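You operate a simulated robot arm through the tools that you are given. There is no shell and no other tool.

The job below is to be done with a simulated robot arm. You get a single attempt, and the scene is never put back.

JOB
Rinse the slurry off the ringed glass disc, then wipe it dry.
Fine: water from the wash bottle, then the blue wipe; put both back. The disc stays on its peg. Set down upright: wash bottle.

The check looks at the end state, three seconds after you hand in, the way a careful person would. Anything else that was tipped, shoved, dropped, spilled or broken makes it a failure.

ROBOT AND FRAMES
A 7-joint arm with a three-finger gripper, fixed in place. Base frame: the origin is on the floor under the middle of its stand, x ahead of it, y to its left, z up; the work surface is at about z = 760. Readings come in mm, rad, newtons and seconds.
It reaches about 1342 mm from its shoulder. Its first joint turns from -2.897 to 2.897 rad. Payload 2.69 kg.
Tool frame: the origin (TCP) lies between the finger pads and is the grasp point; the fingertips stand 30 mm ahead of it; z points along the fingers, y is the line along which they close. The gripper opens to 128 mm; its body begins 117 mm behind the TCP.
Orientation is that of the tool frame in the base frame, as [roll, pitch, yaw] about the fixed x, y, z axes, in that order (R = Rz(yaw) Ry(pitch) Rx(roll)). With the fingers straight down and closing along the base's y, the tool's x points along the base's -x, its y along +y and its z along -z.

CONTROLS
- The arm moves only by the tool apply_moves. Its argument "steps" is a list of rows, each a list of 6 numbers: the shift along the tool's x, y, z in mm, then the turn, a rotation vector about the tool's x, y, z in rad. In form: [[dx, dy, dz, rx, ry, rz], ...]. A call has 1 to 20 rows; each row shifts and turns the commanded pose from where the row before left it, along the tool's axes as they then stand. "claw" is the gripper command, from -1 (shut) to 1 (fully open), values between in proportion, set as the call begins (left out, the last holds). A row lasts 0.2 s, in which the tool goes at most 50 mm and 0.15 rad; a call with a longer step from one row to the next is refused whole, and so is a gripper value outside its range. Where a pose cannot be reached the arm comes as near as it can. A force on the tool above 90 N (or 10 N above the force at the start of the call, whichever is more), or a blocked arm, ends the call early, and 0.2 s more pass. Each finger travels about 127 mm/s and halts on what it meets, pressing with about 42 N; the grip force reading is that of the motor and also rises with nothing between the fingers. The clock runs only during rows and for 0.2 s after the last one: add rows that do not move to give the fingers time. The reply holds the time, the measured pose of the TCP, the force on the tool along the base axes, the opening and the grip force, in the units named above and with some noise, with the torque about the TCP (base axes, N m) and any sound that the robot's microphone picked up, and new pictures: "views" is both (left out), scene, wrist or none.
- Cameras (640 x 400 px; columns grow to the right, rows downward): "scene" is fixed at [221.7, -506.8, 1360.3]; the picture's right is [0.11, -0.99, 0.00], its down [-0.78, -0.08, -0.61] and it looks along [0.61, 0.07, -0.79] (base axes); focal length 214 px, centre (320, 200). "wrist" rides on the gripper at [58, 54, -131] in the tool frame; the picture's right is [-0.68, 0.74, 0.00], its down [-0.62, -0.57, -0.55] and it looks along [-0.40, -0.37, 0.84] (tool axes); focal length 234 px, centre (320, 200). There is no depth. A picture from a camera that has moved, and an enlarged one, comes with that camera's place and axes in the base frame and with its lens. The place of the scene camera against the robot may be out by one fixed shift of up to 12 mm in any direction.
- slide_trunk(by): moves the trunk up (or, below 0, down) by that many mm; the arm rides with it, the base frame stays. It gives what a move gives, with no picture.
- close_up(camera, box): a new picture of the part [left, top, right, bottom] of that camera's present view, enlarged. It takes no simulated time.
- close_job(): hands the job in; it is judged then, once.

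Places have to be worked out from the pictures, the camera data and where the tool is seen. Open the gripper and draw the arm clear of the work before you hand the job in, unless the task says otherwise.

The tools are called after ">>>" as name(argument=value, ...) on one line, values as JSON. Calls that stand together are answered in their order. apply_moves: Moves the arm, as the interface text tells. Its arguments: {"type":"object","properties":{"steps":{"type":"array"},"claw":{"type":"number"},"views":{"type":"string","enum":["both","scene","wrist","none"]}},"required":["steps"]} The other tools are called the same way: slide_trunk (by) moves the trunk up or down; close_up (camera, box) takes an enlarged picture of a part of a camera's view; close_job () hands the job in.

At the start:

```text
time: 0.0
eef_pos: [646.3, -92.7, 1133.7]
orientation: [3.141, 0.0, 3.141]
force: [0.6, -0.2, 0.0]
ft_torque: [0.0, -0.01, -0.03]
grip_width: 128.1
finger_force: 0.1
trunk travel left (down, up): [-150.0, 200.0]
```

scene: 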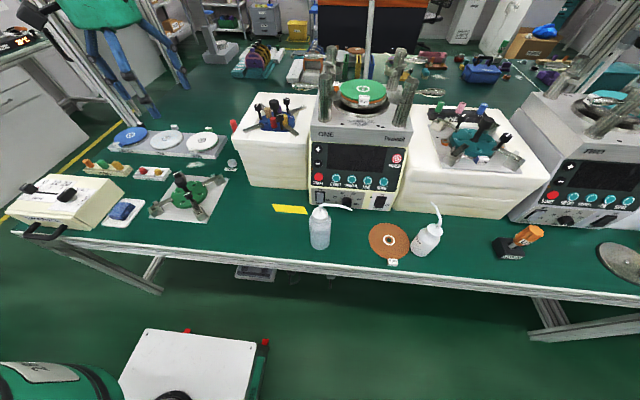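
wrist: 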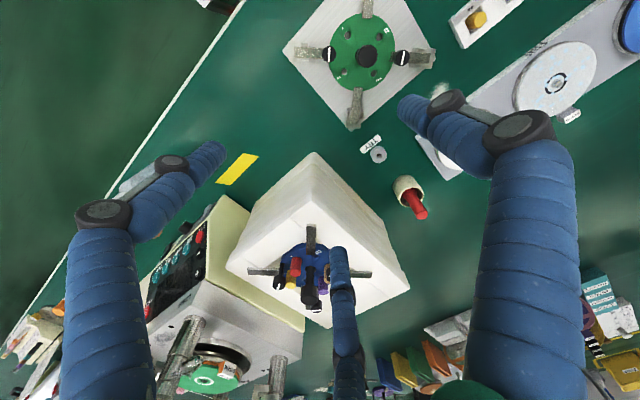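

I'll first look closely at the scene to identify the ringed disc, bottles, and the blue wipe.

>>> close_up(camera="scene", box=[80, 110, 260, 222])

>>> close_up(camera="scene", box=[290, 180, 470, 292])

>>> close_up(camera="scene", box=[0, 160, 180, 272])

>>> close_up(camera="scene", box=[460, 180, 640, 292])

>>> close_up(camera="scene", box=[220, 60, 430, 190])

```text
3.56 times, centred on (170, 166) of scene
camera zoom: at [221.7, -506.8, 1360.3], right [0.11, -0.99, 0.0], down [-0.78, -0.08, -0.61], along [0.61, 0.07, -0.79], focal length 763 px, centre (853, 321)
```

zoom: 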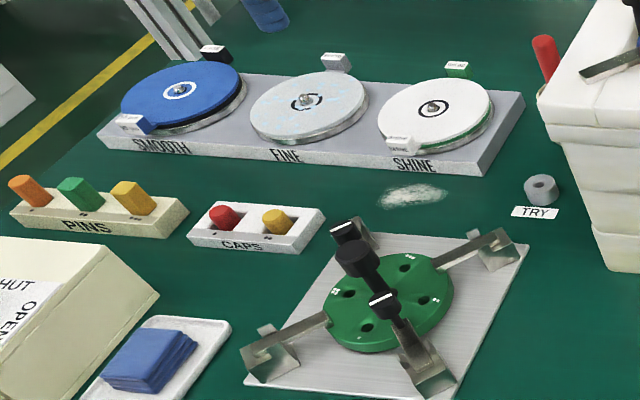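

```text
3.56 times, centred on (380, 236) of scene
camera zoom: at [221.7, -506.8, 1360.3], right [0.11, -0.99, 0.0], down [-0.78, -0.08, -0.61], along [0.61, 0.07, -0.79], focal length 763 px, centre (107, 72)
```

zoom: 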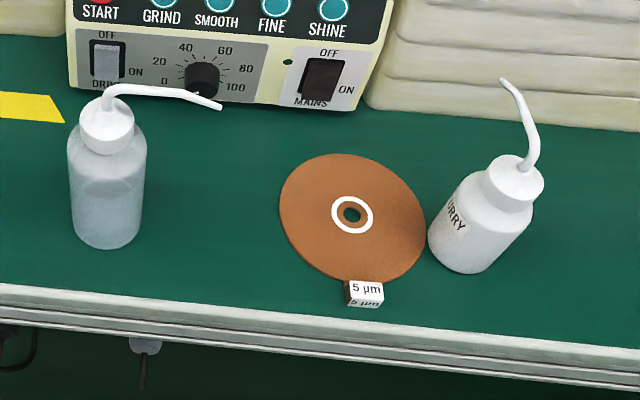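

```text
3.56 times, centred on (90, 216) of scene
camera zoom: at [221.7, -506.8, 1360.3], right [0.11, -0.99, 0.0], down [-0.78, -0.08, -0.61], along [0.61, 0.07, -0.79], focal length 763 px, centre (1138, 143)
```

zoom: 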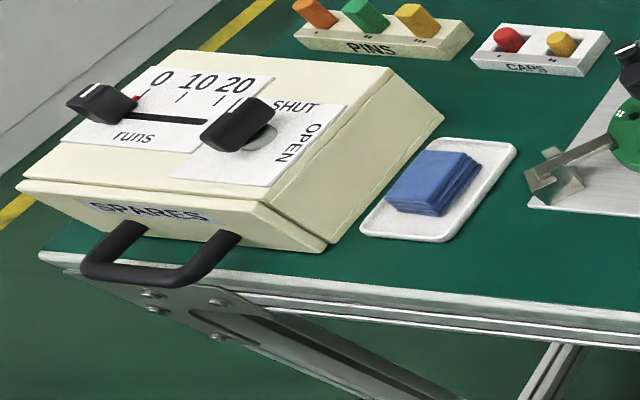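

```text
3.56 times, centred on (550, 236) of scene
camera zoom: at [221.7, -506.8, 1360.3], right [0.11, -0.99, 0.0], down [-0.78, -0.08, -0.61], along [0.61, 0.07, -0.79], focal length 763 px, centre (-498, 72)
```

zoom: 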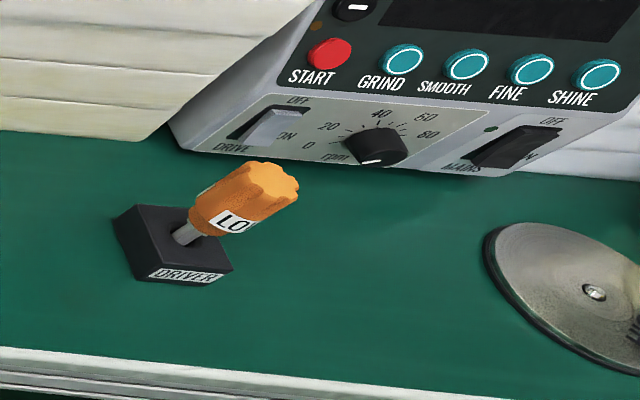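

```text
3.05 times, centred on (325, 125) of scene
camera zoom: at [221.7, -506.8, 1360.3], right [0.11, -0.99, 0.0], down [-0.78, -0.08, -0.61], along [0.61, 0.07, -0.79], focal length 654 px, centre (305, 429)
```

zoom: 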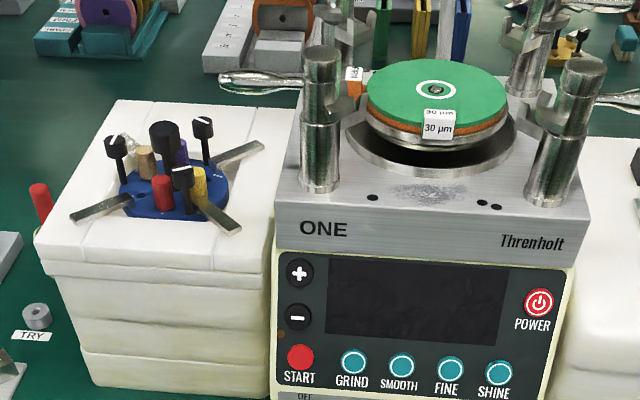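

Zooming further on the three discs, the wipe tray, and the far background for any other glass disc.

>>> close_up(camera="scene", box=[140, 115, 230, 171])

>>> close_up(camera="scene", box=[100, 115, 190, 171])

>>> close_up(camera="scene", box=[300, 190, 360, 260])

>>> close_up(camera="scene", box=[560, 230, 640, 300])

>>> close_up(camera="scene", box=[200, 0, 420, 110])

>>> close_up(camera="scene", box=[400, 0, 640, 130])

>>> close_up(camera="wrist", box=[420, 20, 640, 160])

```text
7.11 times, centred on (185, 143) of scene
camera zoom: at [221.7, -506.8, 1360.3], right [0.11, -0.99, 0.0], down [-0.78, -0.08, -0.61], along [0.61, 0.07, -0.79], focal length 1525 px, centre (1280, 605)
```

zoom: 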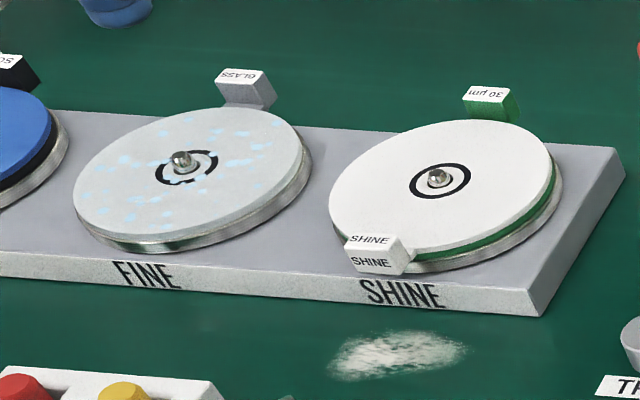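

```text
7.11 times, centred on (145, 143) of scene
camera zoom: at [221.7, -506.8, 1360.3], right [0.11, -0.99, 0.0], down [-0.78, -0.08, -0.61], along [0.61, 0.07, -0.79], focal length 1525 px, centre (1564, 605)
```

zoom: 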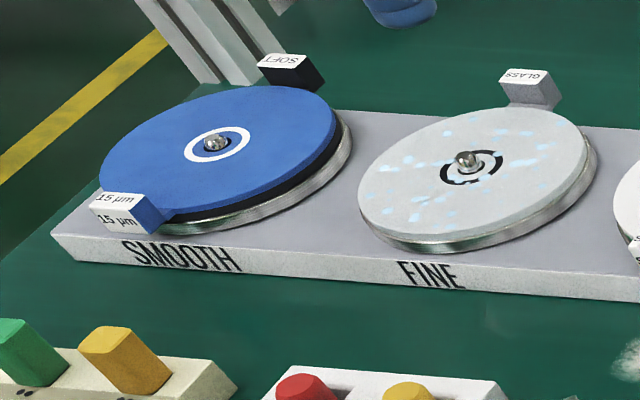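

```text
5.71 times, centred on (330, 225) of scene
camera zoom: at [221.7, -506.8, 1360.3], right [0.11, -0.99, 0.0], down [-0.78, -0.08, -0.61], along [0.61, 0.07, -0.79], focal length 1226 px, centre (263, 57)
```

zoom: 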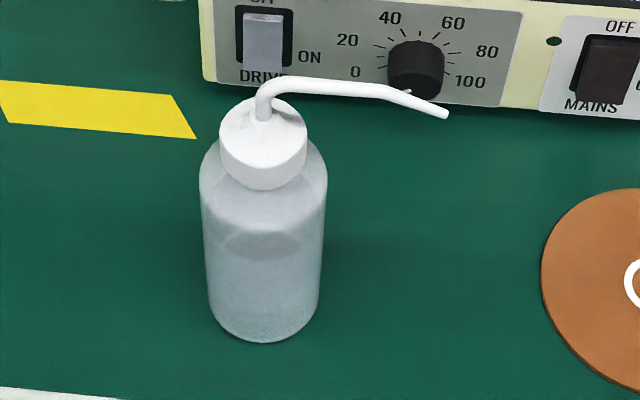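

```text
5.71 times, centred on (600, 265) of scene
camera zoom: at [221.7, -506.8, 1360.3], right [0.11, -0.99, 0.0], down [-0.78, -0.08, -0.61], along [0.61, 0.07, -0.79], focal length 1226 px, centre (-1280, -171)
```

zoom: 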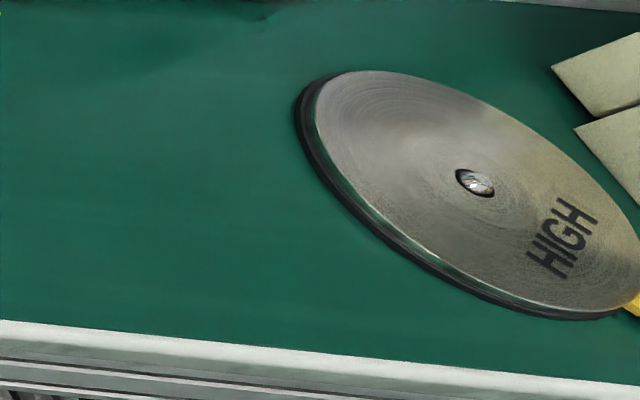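

```text
2.91 times, centred on (310, 55) of scene
camera zoom: at [221.7, -506.8, 1360.3], right [0.11, -0.99, 0.0], down [-0.78, -0.08, -0.61], along [0.61, 0.07, -0.79], focal length 624 px, centre (349, 622)
```

zoom: 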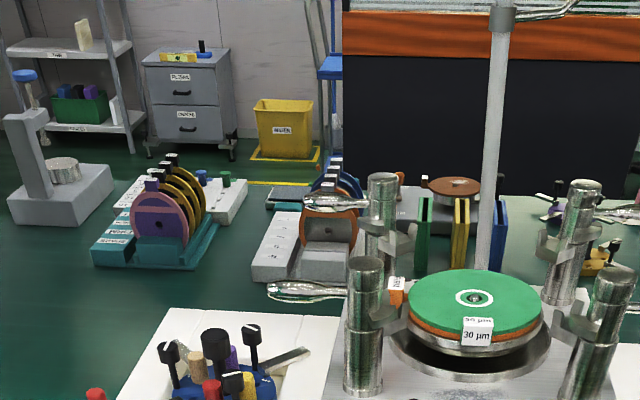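

```text
2.67 times, centred on (520, 65) of scene
camera zoom: at [221.7, -506.8, 1360.3], right [0.11, -0.99, 0.0], down [-0.78, -0.08, -0.61], along [0.61, 0.07, -0.79], focal length 572 px, centre (-213, 560)
```

zoom: 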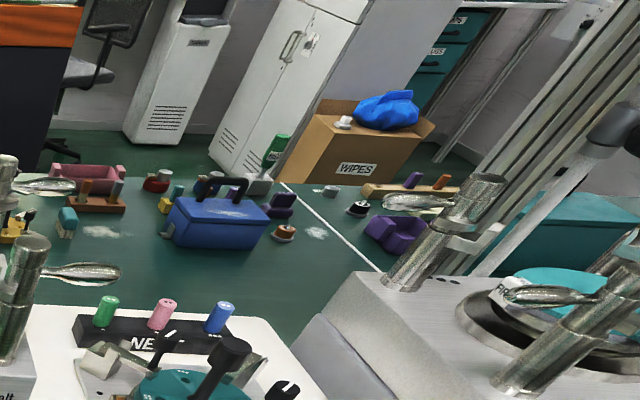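

```text
2.86 times, centred on (530, 90) of wrist
camera zoom: at [586.1, -39.7, 1264.4], right [0.68, 0.74, 0.0], down [0.62, -0.57, 0.55], along [0.4, -0.37, -0.84], focal length 669 px, centre (-280, 514)
```

zoom: 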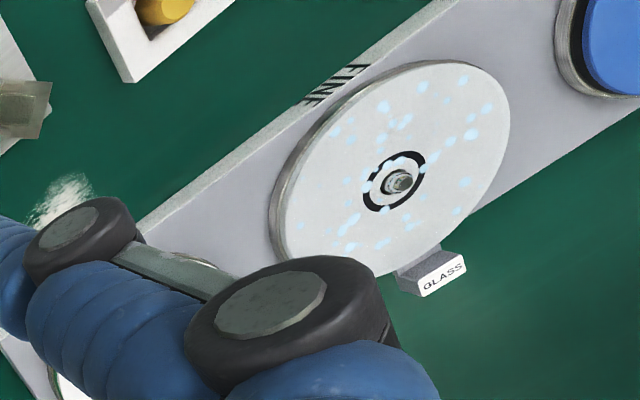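

The target is the FINE disc tagged GLASS with pale-blue slurry specks. The right bottle is labelled SLURRY, so the left one (about x 519, y −472) should be the wash bottle. I move over it at the current height to view it with the wrist camera.

>>> apply_moves(steps=[[14.6, -34.7, 0, 0, 0, 0], [14.6, -34.7, 0, 0, 0, 0], [14.6, -34.7, 0, 0, 0, 0], [14.6, -34.7, 0, 0, 0, 0], [14.6, -34.7, 0, 0, 0, 0], [14.6, -34.7, 0, 0, 0, 0], [14.6, -34.7, 0, 0, 0, 0], [14.6, -34.7, 0, 0, 0, 0], [14.6, -34.7, 0, 0, 0, 0], [14.6, -34.7, 0, 0, 0, 0]], views="both")

```text
time: 2.2
eef_pos: [496.6, -439.8, 1136.8]
orientation: [-3.141, 0.0, -3.141]
force: [-0.6, 0.3, 0.7]
ft_torque: [-0.01, -0.01, -0.01]
grip_width: 127.7
finger_force: 0.1
trunk travel left (down, up): [-150.0, 200.0]
camera wrist: at [437.8, -386.2, 1267.7], right [0.68, 0.74, 0.0], down [0.62, -0.57, 0.55], along [0.4, -0.37, -0.84], focal length 234 px, centre (320, 200)
```

scene: 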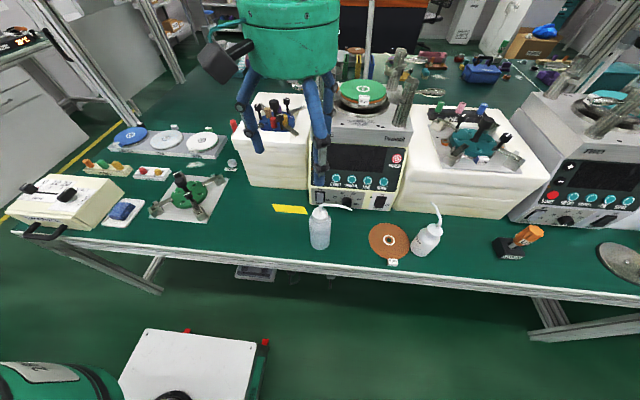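
wrist: 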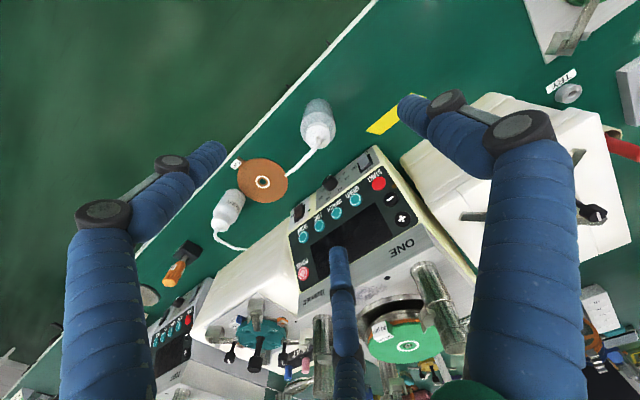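

Wash bottle is visible between the fingers; zooming in to measure it and check its label and spout direction.

>>> close_up(camera="wrist", box=[200, 80, 360, 180])

>>> close_up(camera="wrist", box=[190, 170, 290, 260])

>>> close_up(camera="scene", box=[200, 0, 360, 200])

```text
4.00 times, centred on (280, 130) of wrist
camera zoom: at [437.8, -386.2, 1267.7], right [0.68, 0.74, 0.0], down [0.62, -0.57, 0.55], along [0.4, -0.37, -0.84], focal length 937 px, centre (480, 480)
```

zoom: 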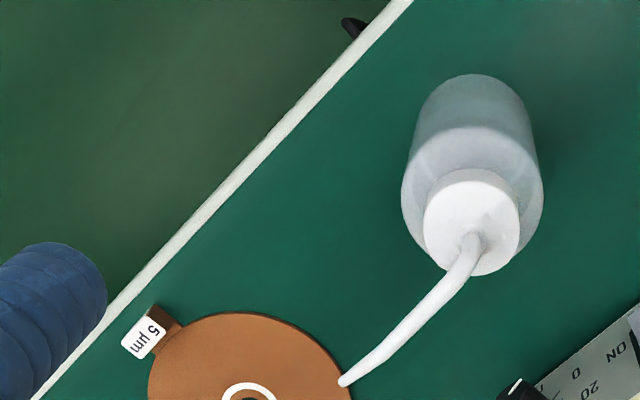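

```text
4.44 times, centred on (240, 215) of wrist
camera zoom: at [437.8, -386.2, 1267.7], right [0.68, 0.74, 0.0], down [0.62, -0.57, 0.55], along [0.4, -0.37, -0.84], focal length 1041 px, centre (676, 133)
```

zoom: 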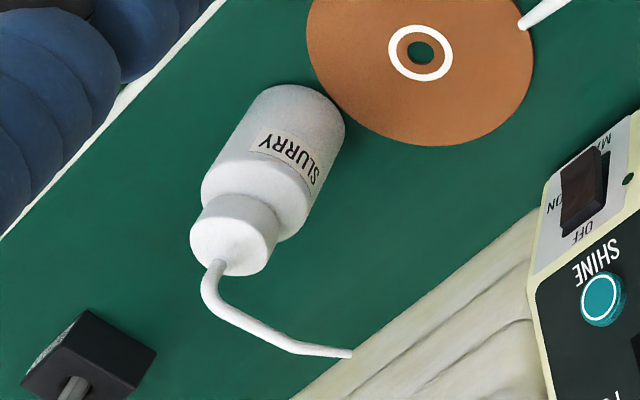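

```text
2.00 times, centred on (280, 100) of scene
camera zoom: at [221.7, -506.8, 1360.3], right [0.11, -0.99, 0.0], down [-0.78, -0.08, -0.61], along [0.61, 0.07, -0.79], focal length 429 px, centre (400, 400)
```

zoom: 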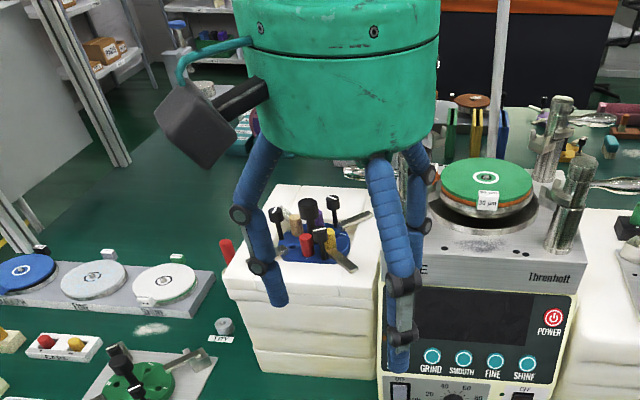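

The bottle axis is near (515, −463), diameter about 61 mm, and the spout tip is at about (523, −538, 942). Before choosing a grasp I close the gripper partway in free air to see how the three fingers converge.

>>> apply_moves(steps=[[0, 0, 0, 0, 0, 0], [0, 0, 0, 0, 0, 0], [0, 0, 0, 0, 0, 0], [0, 0, 0, 0, 0, 0]], claw=0, views="both")

>>> apply_moves(steps=[[0, 0, 0, 0, 0, 0], [0, 0, 0, 0, 0, 0], [0, 0, 0, 0, 0, 0], [0, 0, 0, 0, 0, 0]], claw=-1, views="both")

```text
time: 3.2
eef_pos: [496.2, -438.1, 1136.6]
orientation: [3.142, 0.0, 3.141]
force: [0.4, -0.1, 0.0]
ft_torque: [-0.05, -0.04, -0.02]
grip_width: 63.9
finger_force: 0.0
trunk travel left (down, up): [-150.0, 200.0]
camera wrist: at [438.1, -385.8, 1267.7], right [0.68, 0.74, 0.0], down [0.62, -0.57, 0.55], along [0.4, -0.37, -0.84], focal length 234 px, centre (320, 200)
```

scene: 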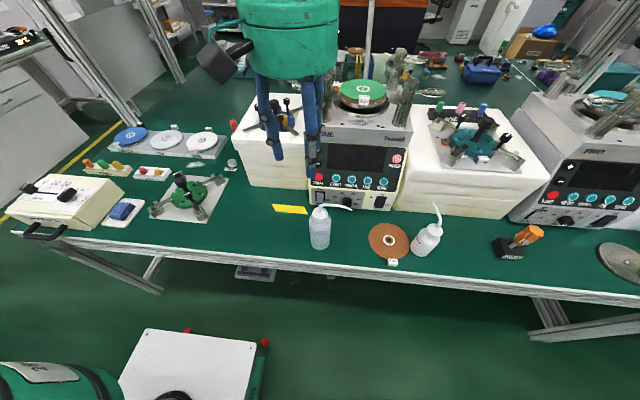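
wrist: 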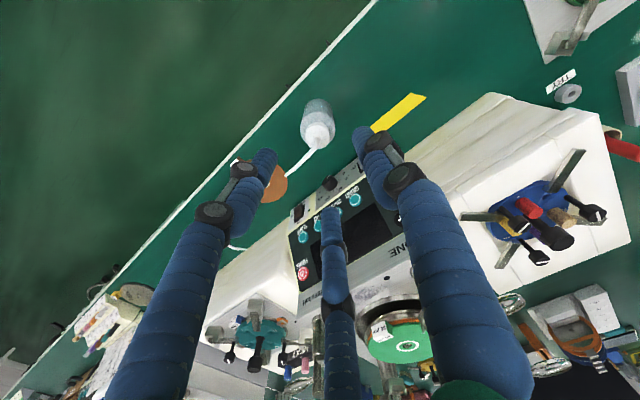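

```text
time: 4.2
eef_pos: [497.5, -439.4, 1136.2]
orientation: [-3.14, 0.0, 3.141]
force: [0.9, -0.3, -0.5]
ft_torque: [-0.02, -0.01, -0.02]
grip_width: 2.2
finger_force: 31.6
trunk travel left (down, up): [-150.0, 200.0]
camera wrist: at [438.1, -385.8, 1267.6], right [0.68, 0.74, 0.0], down [0.62, -0.57, 0.55], along [0.4, -0.37, -0.84], focal length 234 px, centre (320, 200)
```

scene: 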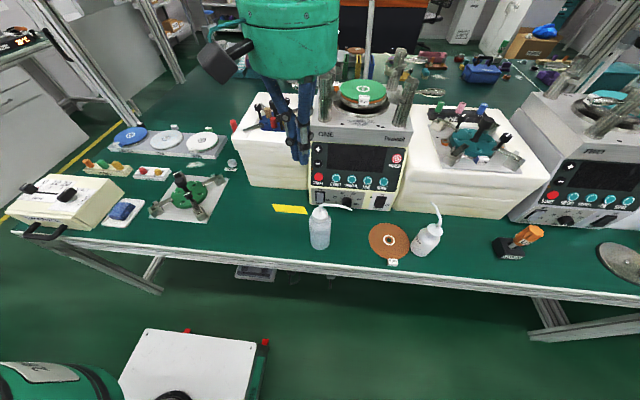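
wrist: 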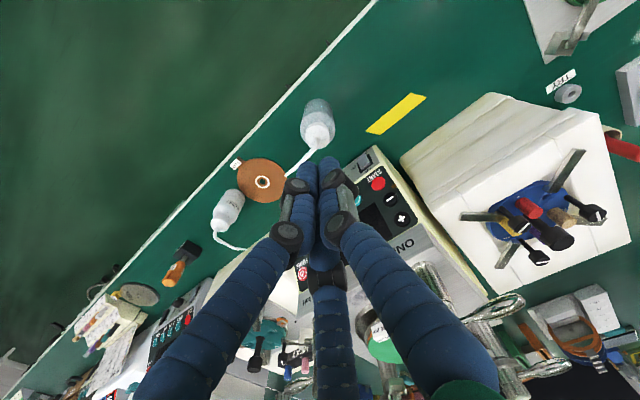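

The fingers are centric at 120°, and the spout exits exactly between the two −y fingers in this orientation, so a top grasp on the body works. I open fully, centre over the bottle axis and drop to about z 1060 to re-measure.

>>> apply_moves(steps=[[-9, -12, 0, 0, 0, 0], [-9, -12, 0, 0, 0, 0], [0, 0, 20, 0, 0, 0], [0, 0, 25, 0, 0, 0], [0, 0, 25, 0, 0, 0], [0, 0, 6, 0, 0, 0], [0, 0, 0, 0, 0, 0]], claw=1, views="both")

```text
time: 5.8
eef_pos: [517.5, -464.1, 1056.9]
orientation: [-3.141, 0.0, -3.14]
force: [-0.1, 0.4, 0.3]
ft_torque: [0.01, 0.0, 0.03]
grip_width: 127.9
finger_force: 0.0
trunk travel left (down, up): [-150.0, 200.0]
camera wrist: at [458.4, -411.2, 1188.9], right [0.68, 0.74, 0.0], down [0.62, -0.57, 0.55], along [0.4, -0.37, -0.84], focal length 234 px, centre (320, 200)
```

scene: 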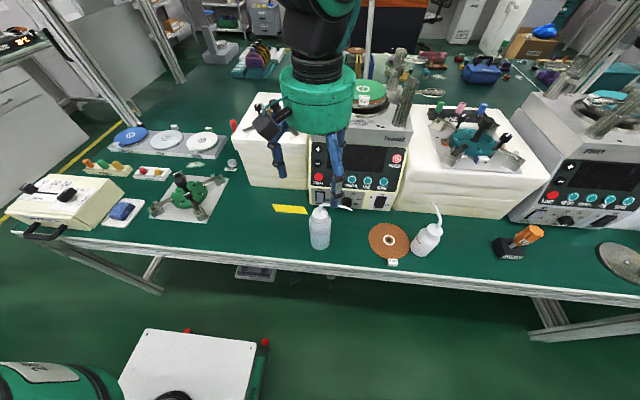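
wrist: 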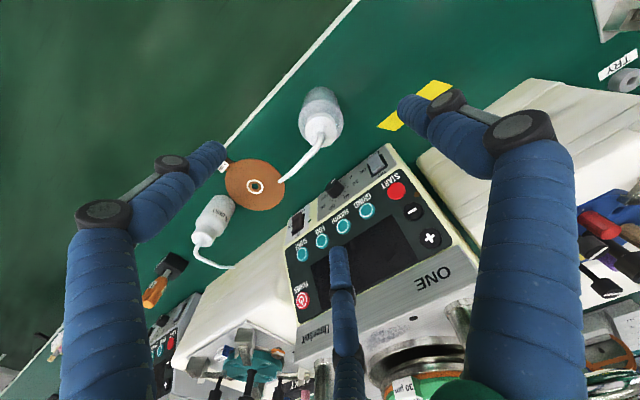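

Zooming in on the bottle from this nearer spot.

>>> close_up(camera="wrist", box=[260, 75, 360, 195])

>>> close_up(camera="scene", box=[240, 50, 400, 260])

```text
3.33 times, centred on (310, 135) of wrist
camera zoom: at [458.4, -411.2, 1188.9], right [0.68, 0.74, 0.0], down [0.62, -0.57, 0.55], along [0.4, -0.37, -0.84], focal length 781 px, centre (353, 417)
```

zoom: 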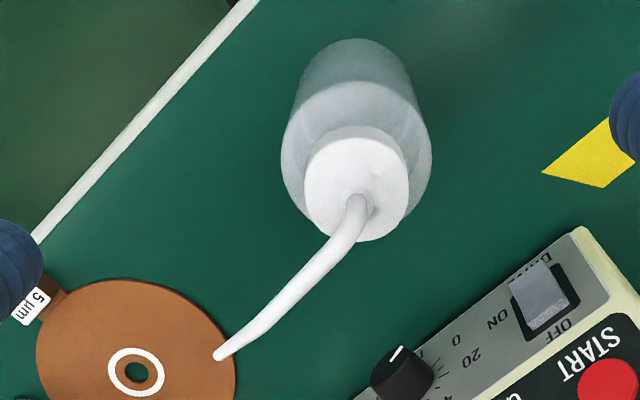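

```text
1.90 times, centred on (320, 155) of scene
camera zoom: at [221.7, -506.8, 1360.3], right [0.11, -0.99, 0.0], down [-0.78, -0.08, -0.61], along [0.61, 0.07, -0.79], focal length 408 px, centre (320, 286)
```

zoom: 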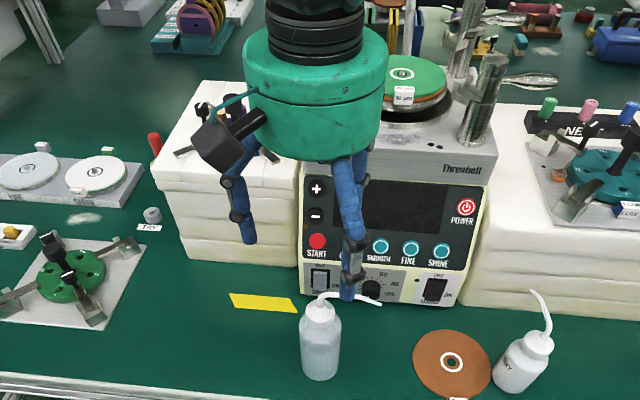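

Axis re-measured at about (518, −465), matching the TCP. I descend to z≈885 with fingers open and check.

>>> apply_moves(steps=[[0, 0, 25, 0, 0, 0], [0, 0, 25, 0, 0, 0], [0, 0, 25, 0, 0, 0], [0, 0, 25, 0, 0, 0], [0, 0, 20, 0, 0, 0], [0, 0, 20, 0, 0, 0], [0, 0, 15, 0, 0, 0], [0, 0, 12, 0, 0, 0], [0, 0, 5, 0, 0, 0], [0, 0, 0, 0, 0, 0]], claw=1, views="both")

>>> close_up(camera="scene", box=[260, 100, 400, 260])

>>> close_up(camera="wrist", box=[200, 80, 440, 300])

```text
time: 8.0
eef_pos: [517.5, -467.3, 886.1]
orientation: [3.141, -0.001, 3.141]
force: [-0.3, 0.3, 0.3]
ft_torque: [0.01, 0.02, 0.01]
grip_width: 128.1
finger_force: 0.1
trunk travel left (down, up): [-150.0, 200.0]
camera wrist: at [458.7, -412.9, 1017.0], right [0.68, 0.74, 0.0], down [0.62, -0.57, 0.55], along [0.4, -0.37, -0.84], focal length 234 px, centre (320, 200)
```

scene: 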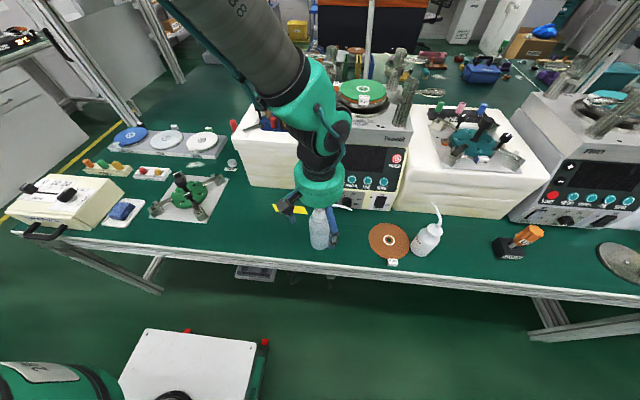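
wrist: 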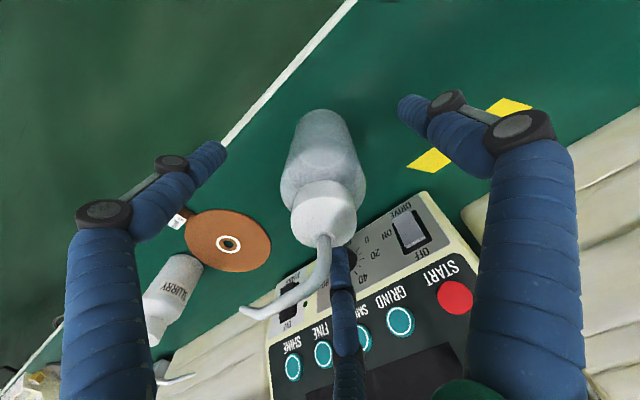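

```text
2.50 times, centred on (330, 180) of scene
camera zoom: at [221.7, -506.8, 1360.3], right [0.11, -0.99, 0.0], down [-0.78, -0.08, -0.61], along [0.61, 0.07, -0.79], focal length 536 px, centre (295, 250)
```

zoom: 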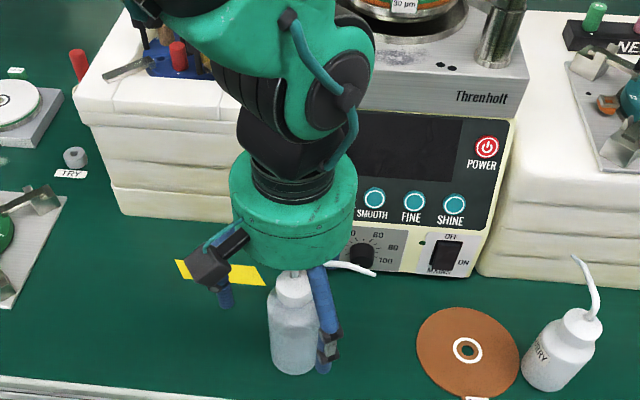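

```text
1.82 times, centred on (320, 190) of wrist
camera zoom: at [458.7, -412.9, 1017.0], right [0.68, 0.74, 0.0], down [0.62, -0.57, 0.55], along [0.4, -0.37, -0.84], focal length 426 px, centre (320, 218)
```

zoom: 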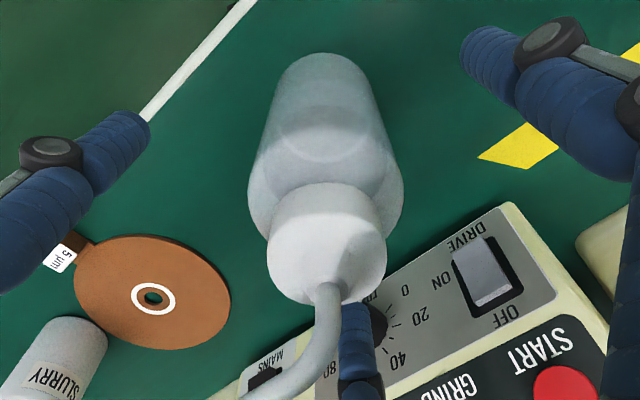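

Cap top ≈930, spout apex ≈962, body shoulder ≈870; palm clearance allows TCP z≈863. I lower there and then close gently in stages, watching width and grip force so as not to squeeze water out.

>>> apply_moves(steps=[[0, 0.5, 10, 0, 0, 0], [0, 0.5, 8, 0, 0, 0], [0, 0, 5, 0, 0, 0], [0, 0, 0, 0, 0, 0]], claw=1, views="none")

>>> apply_moves(steps=[[0, 0, 0, 0, 0, 0], [0, 0, 0, 0, 0, 0], [0, 0, 0, 0, 0, 0], [0, 0, 0, 0, 0, 0], [0, 0, 0, 0, 0, 0]], claw=0.03, views="both")

```text
time: 9.0
eef_pos: [518.4, -464.2, 860.7]
orientation: [-3.141, -0.001, 3.141]
force: [0.3, -0.2, 0.5]
ft_torque: [0.02, 0.01, 0.02]
grip_width: 128.2
finger_force: 0.2
trunk travel left (down, up): [-150.0, 200.0]
```

```text
time: 10.2
eef_pos: [517.5, -463.5, 860.4]
orientation: [-3.142, -0.001, 3.14]
force: [0.9, 0.0, 0.8]
ft_torque: [-0.01, -0.01, -0.02]
grip_width: 66.5
finger_force: 0.3
trunk travel left (down, up): [-150.0, 200.0]
camera wrist: at [458.5, -410.9, 992.8], right [0.68, 0.74, 0.0], down [0.62, -0.57, 0.55], along [0.4, -0.37, -0.84], focal length 234 px, centre (320, 200)
```

scene: 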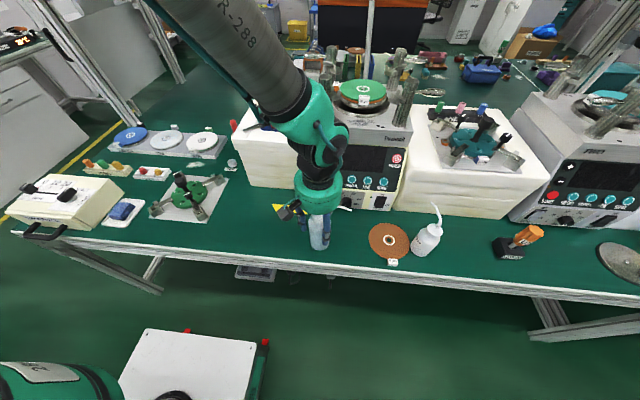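
wrist: 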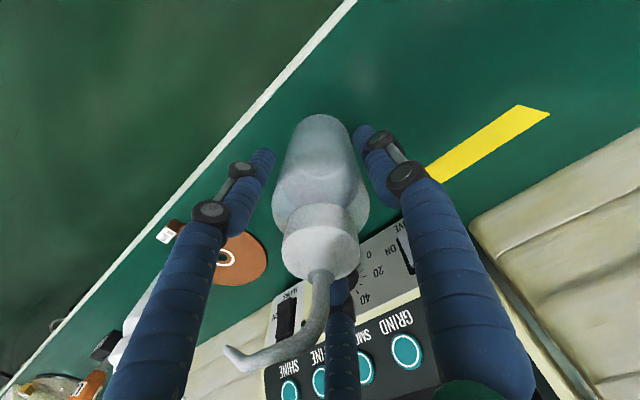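

Fingers straddle the bottle evenly with the spout passing between the two −y fingers. Continuing closing in small increments.

>>> apply_moves(steps=[[0, 0, 0, 0, 0, 0], [0, 0, 0, 0, 0, 0]], claw=-0.03, views="none")

>>> apply_moves(steps=[[0, 0, 0, 0, 0, 0], [0, 0, 0, 0, 0, 0]], claw=-0.06, views="none")

>>> apply_moves(steps=[[0, 0, 0, 0, 0, 0], [0, 0, 0, 0, 0, 0]], claw=-0.09, views="wrist")

```text
time: 10.8
eef_pos: [516.7, -464.1, 860.8]
orientation: [3.141, 0.002, -3.14]
force: [0.6, -1.3, -0.6]
ft_torque: [-0.02, -0.01, 0.0]
grip_width: 62.8
finger_force: 0.8
trunk travel left (down, up): [-150.0, 200.0]
```

```text
time: 11.4
eef_pos: [517.5, -464.9, 860.9]
orientation: [-3.141, 0.0, -3.14]
force: [0.8, -1.3, 0.6]
ft_torque: [-0.02, -0.01, 0.02]
grip_width: 60.9
finger_force: 0.3
trunk travel left (down, up): [-150.0, 200.0]
```

```text
time: 12.0
eef_pos: [517.4, -463.3, 861.0]
orientation: [3.141, 0.0, 3.141]
force: [2.0, -0.9, 0.0]
ft_torque: [-0.01, 0.0, -0.02]
grip_width: 59.3
finger_force: 1.1
trunk travel left (down, up): [-150.0, 200.0]
camera wrist: at [458.5, -410.9, 992.9], right [0.68, 0.74, 0.0], down [0.62, -0.57, 0.55], along [0.4, -0.37, -0.84], focal length 234 px, centre (320, 200)
```

wrist: 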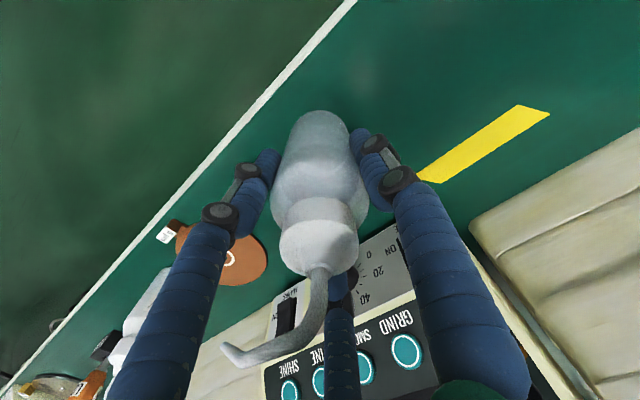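

Slight contact forces are appearing (≈2 N). Continue in small steps.

>>> apply_moves(steps=[[0, 0, 0, 0, 0, 0], [0, 0, 0, 0, 0, 0]], claw=-0.11, views="none")

>>> apply_moves(steps=[[0, 0, 0, 0, 0, 0], [0, 0, 0, 0, 0, 0]], claw=-0.13, views="none")

>>> apply_moves(steps=[[0, 0, 0, 0, 0, 0], [0, 0, 0, 0, 0, 0]], claw=-0.15, views="wrist")

```text
time: 12.6
eef_pos: [518.1, -464.9, 861.0]
orientation: [3.14, 0.001, -3.141]
force: [1.0, -1.0, 0.7]
ft_torque: [-0.03, -0.01, 0.01]
grip_width: 59.3
finger_force: 2.1
trunk travel left (down, up): [-150.0, 200.0]
```

```text
time: 13.2
eef_pos: [517.4, -464.4, 863.0]
orientation: [-3.141, 0.0, 3.142]
force: [0.5, -1.6, 0.4]
ft_torque: [-0.06, 0.01, 0.0]
grip_width: 59.7
finger_force: 2.4
trunk travel left (down, up): [-150.0, 200.0]
```

```text
time: 13.8
eef_pos: [517.3, -464.9, 862.0]
orientation: [3.141, 0.001, 3.141]
force: [0.7, -1.1, 1.9]
ft_torque: [0.02, 0.03, 0.0]
grip_width: 58.1
finger_force: 42.3
trunk travel left (down, up): [-150.0, 200.0]
camera wrist: at [458.5, -410.9, 992.9], right [0.68, 0.74, 0.0], down [0.62, -0.57, 0.55], along [0.4, -0.37, -0.84], focal length 234 px, centre (320, 200)
```

wrist: 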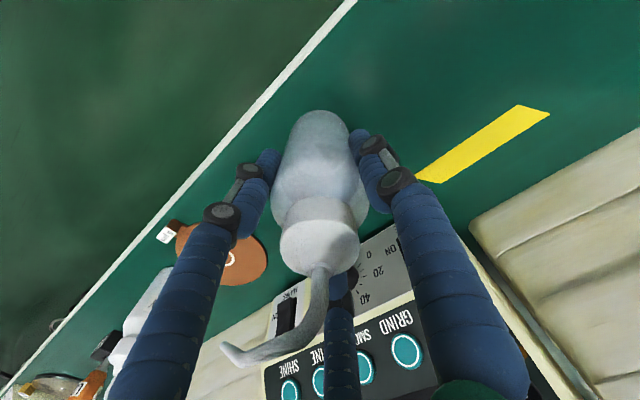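

Full grip engaged (42 N at 58 mm). No sound reported; I check the table around the spout tip for any drops.

>>> close_up(camera="scene", box=[290, 180, 470, 292])

>>> close_up(camera="wrist", box=[140, 220, 380, 400])

```text
3.56 times, centred on (380, 236) of scene
camera zoom: at [221.7, -506.8, 1360.3], right [0.11, -0.99, 0.0], down [-0.78, -0.08, -0.61], along [0.61, 0.07, -0.79], focal length 763 px, centre (107, 72)
```

zoom: 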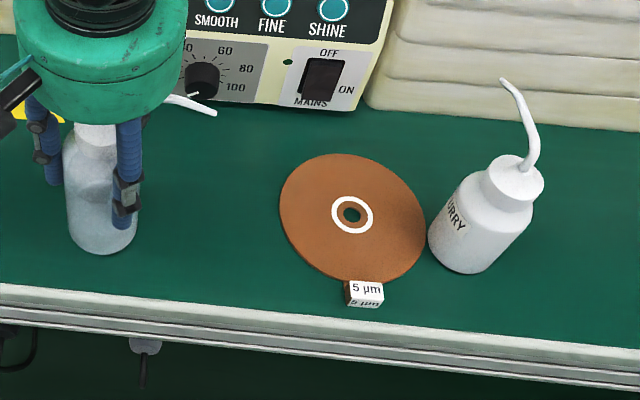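

```text
2.22 times, centred on (260, 310) of wrist
camera zoom: at [458.5, -410.9, 992.9], right [0.68, 0.74, 0.0], down [0.62, -0.57, 0.55], along [0.4, -0.37, -0.84], focal length 520 px, centre (453, -44)
```

zoom: 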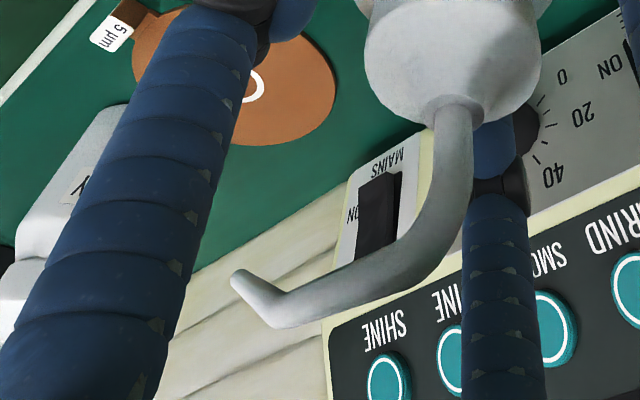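

No spill. I lift gently 40 mm and read the weight.

>>> apply_moves(steps=[[0, 0, -5, 0, 0, 0], [0, 0, -10, 0, 0, 0], [0, 0, -10, 0, 0, 0], [0, 0, -15, 0, 0, 0], [0, 0, 0, 0, 0, 0]], claw=-0.15, views="both")

```text
time: 15.0
eef_pos: [516.5, -461.9, 902.4]
orientation: [3.14, 0.0, 3.141]
force: [-0.1, -0.3, -3.2]
ft_torque: [0.02, 0.01, 0.01]
grip_width: 57.8
finger_force: 41.8
trunk travel left (down, up): [-150.0, 200.0]
camera wrist: at [458.2, -409.0, 1034.2], right [0.68, 0.74, 0.0], down [0.62, -0.57, 0.55], along [0.4, -0.37, -0.84], focal length 234 px, centre (320, 200)
```

scene: 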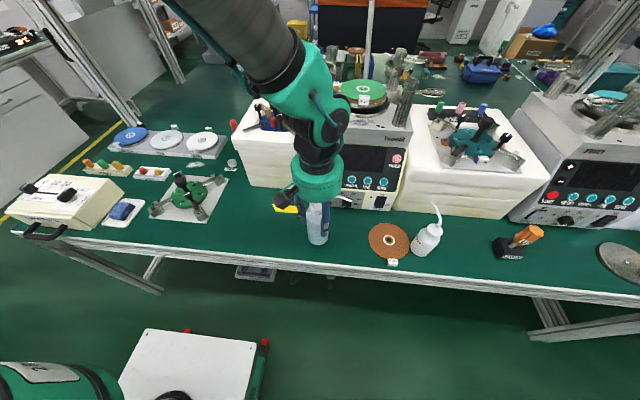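
wrist: 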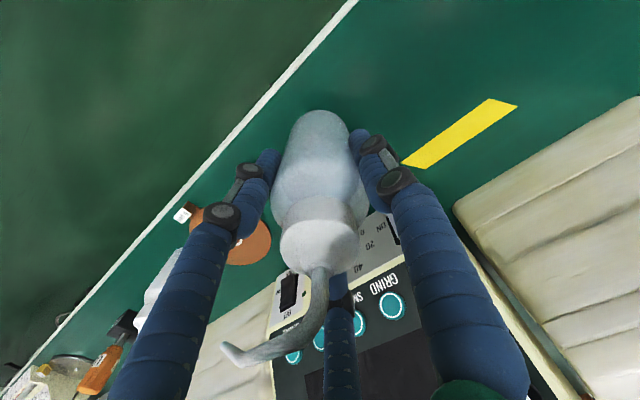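

The bottle weighs about 330 g and is held firmly upright with no leak. I lift to z≈1060 and carry it upright towards the left, stopping at about (700, 110) to get a good look at the FINE disc.

>>> apply_moves(steps=[[0, 0, -25, 0, 0, 0], [0, 0, -35, 0, 0, 0], [0, 0, -35, 0, 0, 0], [0, 0, -35, 0, 0, 0], [0, 0, -20, 0, 0, 0], [0, 0, -8, 0, 0, 0], [-5, 15, 0, 0, 0, 0], [-8, 25, 0, 0, 0, 0], [-12, 38, 0, 0, 0, 0], [-14, 44, 0, 0, 0, 0], [-14, 44, 0, 0, 0, 0], [-14, 44, 0, 0, 0, 0], [-14, 44, 0, 0, 0, 0], [-14, 44, 0, 0, 0, 0], [-14, 44, 0, 0, 0, 0]], claw=-0.15, views="none")

>>> apply_moves(steps=[[-14, 44, 0, 0, 0, 0], [-14, 44, 0, 0, 0, 0], [-14, 44, 0, 0, 0, 0], [-14, 40, 0, 0, 0, 0], [-10, 30, 0, 0, 0, 0], [-8, 20, 0, 0, 0, 0], [-5, 10, 0, 0, 0, 0], [0, 0, 0, 0, 0, 0]], claw=-0.15, views="both")

```text
time: 18.2
eef_pos: [629.7, -120.4, 1061.9]
orientation: [-3.14, 0.003, -3.141]
force: [-0.3, -0.7, -2.8]
ft_torque: [0.01, -0.04, -0.01]
grip_width: 58.0
finger_force: 42.0
trunk travel left (down, up): [-150.0, 200.0]
```

```text
time: 20.0
eef_pos: [703.7, 111.8, 1061.2]
orientation: [-3.14, -0.001, -3.141]
force: [0.5, 0.1, -3.4]
ft_torque: [-0.02, 0.04, 0.01]
grip_width: 57.9
finger_force: 41.4
trunk travel left (down, up): [-150.0, 200.0]
camera wrist: at [644.9, 165.0, 1191.9], right [0.68, 0.74, 0.0], down [0.62, -0.57, 0.55], along [0.4, -0.37, -0.84], focal length 234 px, centre (320, 200)
```

scene: 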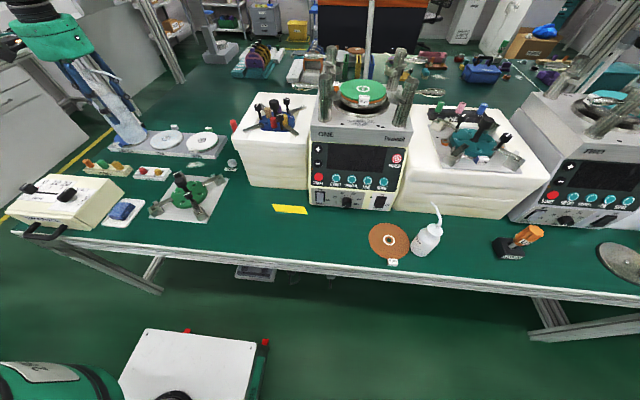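
wrist: 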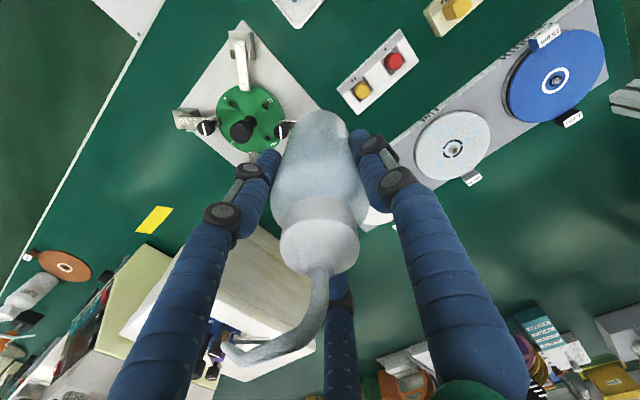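

Good view of the FINE disc, free of obstructions. Zooming on it to measure.

>>> close_up(camera="wrist", box=[395, 90, 515, 200])

>>> close_up(camera="wrist", box=[360, 0, 640, 230])

>>> close_up(camera="scene", box=[0, 0, 240, 180])

```text
3.64 times, centred on (455, 145) of wrist
camera zoom: at [644.9, 165.0, 1191.9], right [0.68, 0.74, 0.0], down [0.62, -0.57, 0.55], along [0.4, -0.37, -0.84], focal length 852 px, centre (-171, 400)
```

zoom: 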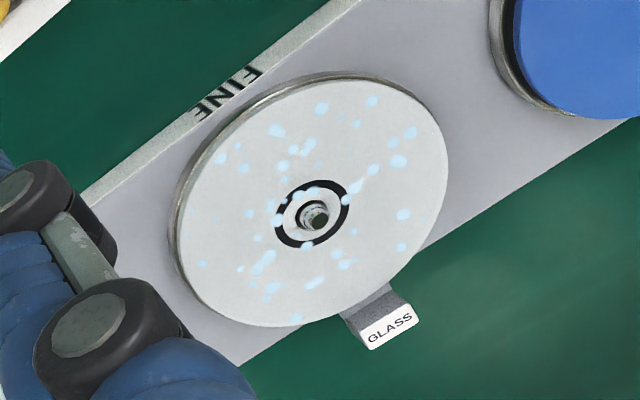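

```text
1.74 times, centred on (500, 115) of wrist
camera zoom: at [644.9, 165.0, 1191.9], right [0.68, 0.74, 0.0], down [0.62, -0.57, 0.55], along [0.4, -0.37, -0.84], focal length 407 px, centre (7, 348)
```

zoom: 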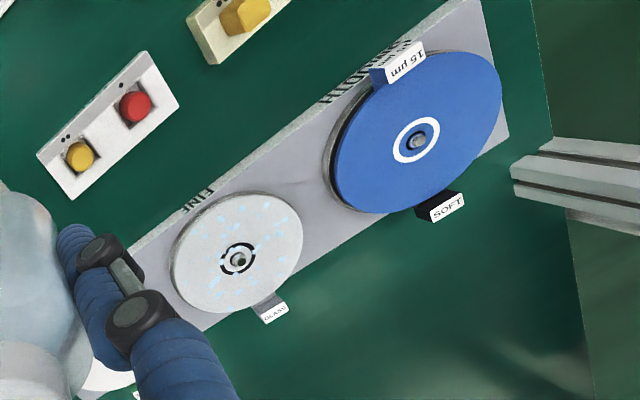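

```text
2.22 times, centred on (120, 90) of scene
camera zoom: at [221.7, -506.8, 1360.3], right [0.11, -0.99, 0.0], down [-0.78, -0.08, -0.61], along [0.61, 0.07, -0.79], focal length 477 px, centre (764, 444)
```

zoom: 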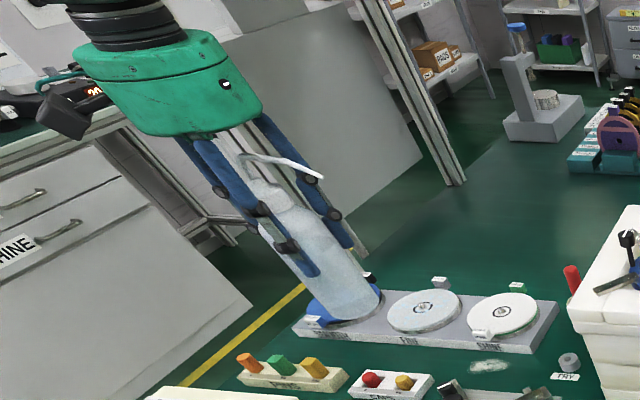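

Disc centre peg is at about (911, 236, 801), radius ≈65 mm. I yaw the bottle upright by 1.3 rad so the spout will face back toward the robot (bottle on the far side), then re-check pose.

>>> apply_moves(steps=[[0, 0, 0, 0, 0, 0.07], [0, 0, 0, 0, 0, 0.12], [0, 0, 0, 0, 0, 0.13], [0, 0, 0, 0, 0, 0.13], [0, 0, 0, 0, 0, 0.13], [0, 0, 0, 0, 0, 0.13], [0, 0, 0, 0, 0, 0.13], [0, 0, 0, 0, 0, 0.13], [0, 0, 0, 0, 0, 0.13], [0, 0, 0, 0, 0, 0.12], [0, 0, 0, 0, 0, 0.08], [0, 0, 0, 0, 0, 0]], claw=-0.15, views="both")

```text
time: 22.6
eef_pos: [704.8, 111.3, 1058.8]
orientation: [3.141, 0.0, 1.838]
force: [0.1, 0.2, -2.8]
ft_torque: [-0.01, 0.0, -0.01]
grip_width: 58.1
finger_force: 42.4
trunk travel left (down, up): [-150.0, 200.0]
camera wrist: at [740.7, 181.6, 1190.8], right [0.89, -0.46, 0.0], down [-0.38, -0.74, 0.55], along [-0.25, -0.49, -0.84], focal length 234 px, centre (320, 200)
```

scene: 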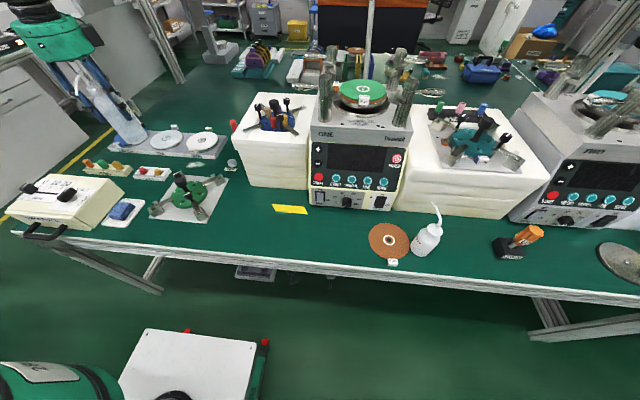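
wrist: 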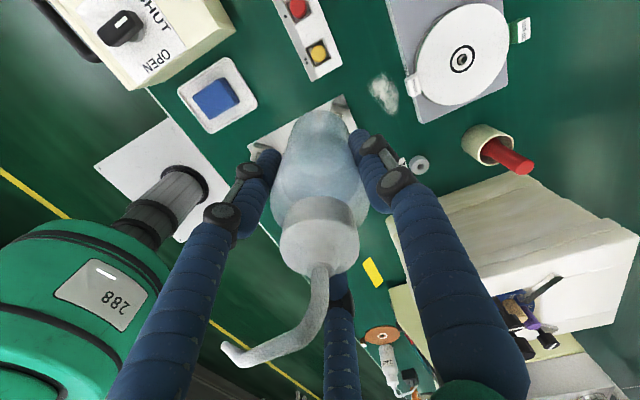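

Yaw done, bottle still upright. Now I translate to put the spout tip above the disc centre while staying high.

>>> apply_moves(steps=[[4, 17, 0, 0, 0, 0], [7, 30, 0, 0, 0, 0], [9, 38, 0, 0, 0, 0], [9, 38, 0, 0, 0, 0], [9, 38, 0, 0, 0, 0], [9, 38, 0, 0, 0, 0], [9, 38, 0, 0, 0, 0], [8, 34, 0, 0, 0, 0], [6, 26, 0, 0, 0, 0], [3.4, 14.4, 0, 0, 0, 0], [0, 0, 0, 0, 0, 0]], claw=-0.15, views="both")

>>> close_up(camera="scene", box=[60, 0, 260, 180])

```text
time: 25.0
eef_pos: [987.8, 265.6, 1061.2]
orientation: [3.141, -0.001, 1.842]
force: [0.5, -0.2, -2.5]
ft_torque: [-0.04, -0.01, -0.02]
grip_width: 57.8
finger_force: 42.3
trunk travel left (down, up): [-150.0, 200.0]
camera wrist: at [1023.6, 335.3, 1191.8], right [0.89, -0.46, 0.0], down [-0.38, -0.74, 0.55], along [-0.25, -0.49, -0.84], focal length 234 px, centre (320, 200)
```

scene: 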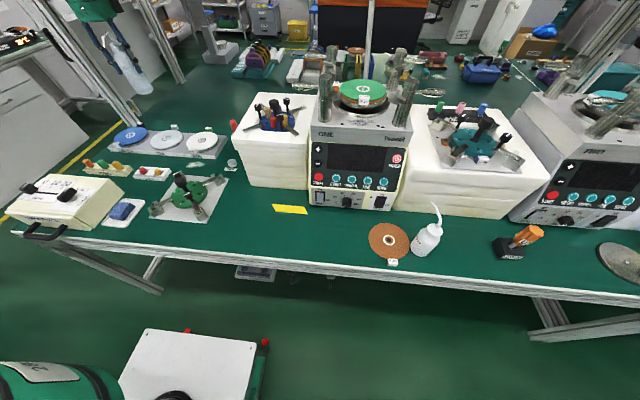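
wrist: 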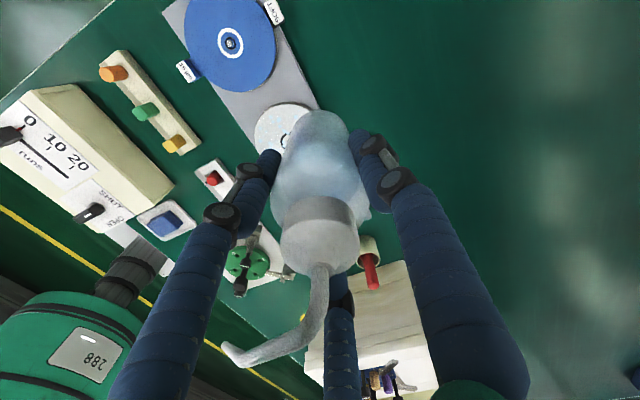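

```text
2.22 times, centred on (160, 90) of scene
camera zoom: at [221.7, -506.8, 1360.3], right [0.11, -0.99, 0.0], down [-0.78, -0.08, -0.61], along [0.61, 0.07, -0.79], focal length 477 px, centre (676, 444)
```

zoom: 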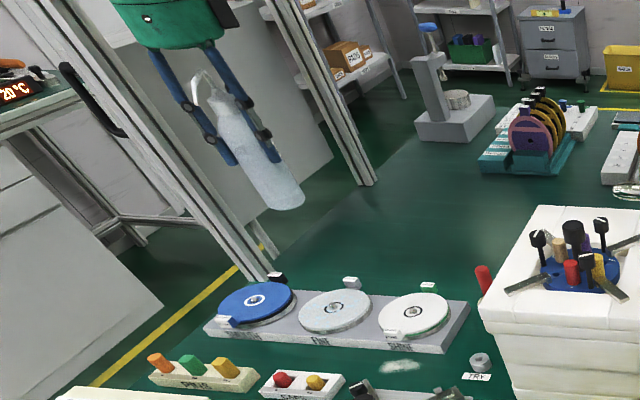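

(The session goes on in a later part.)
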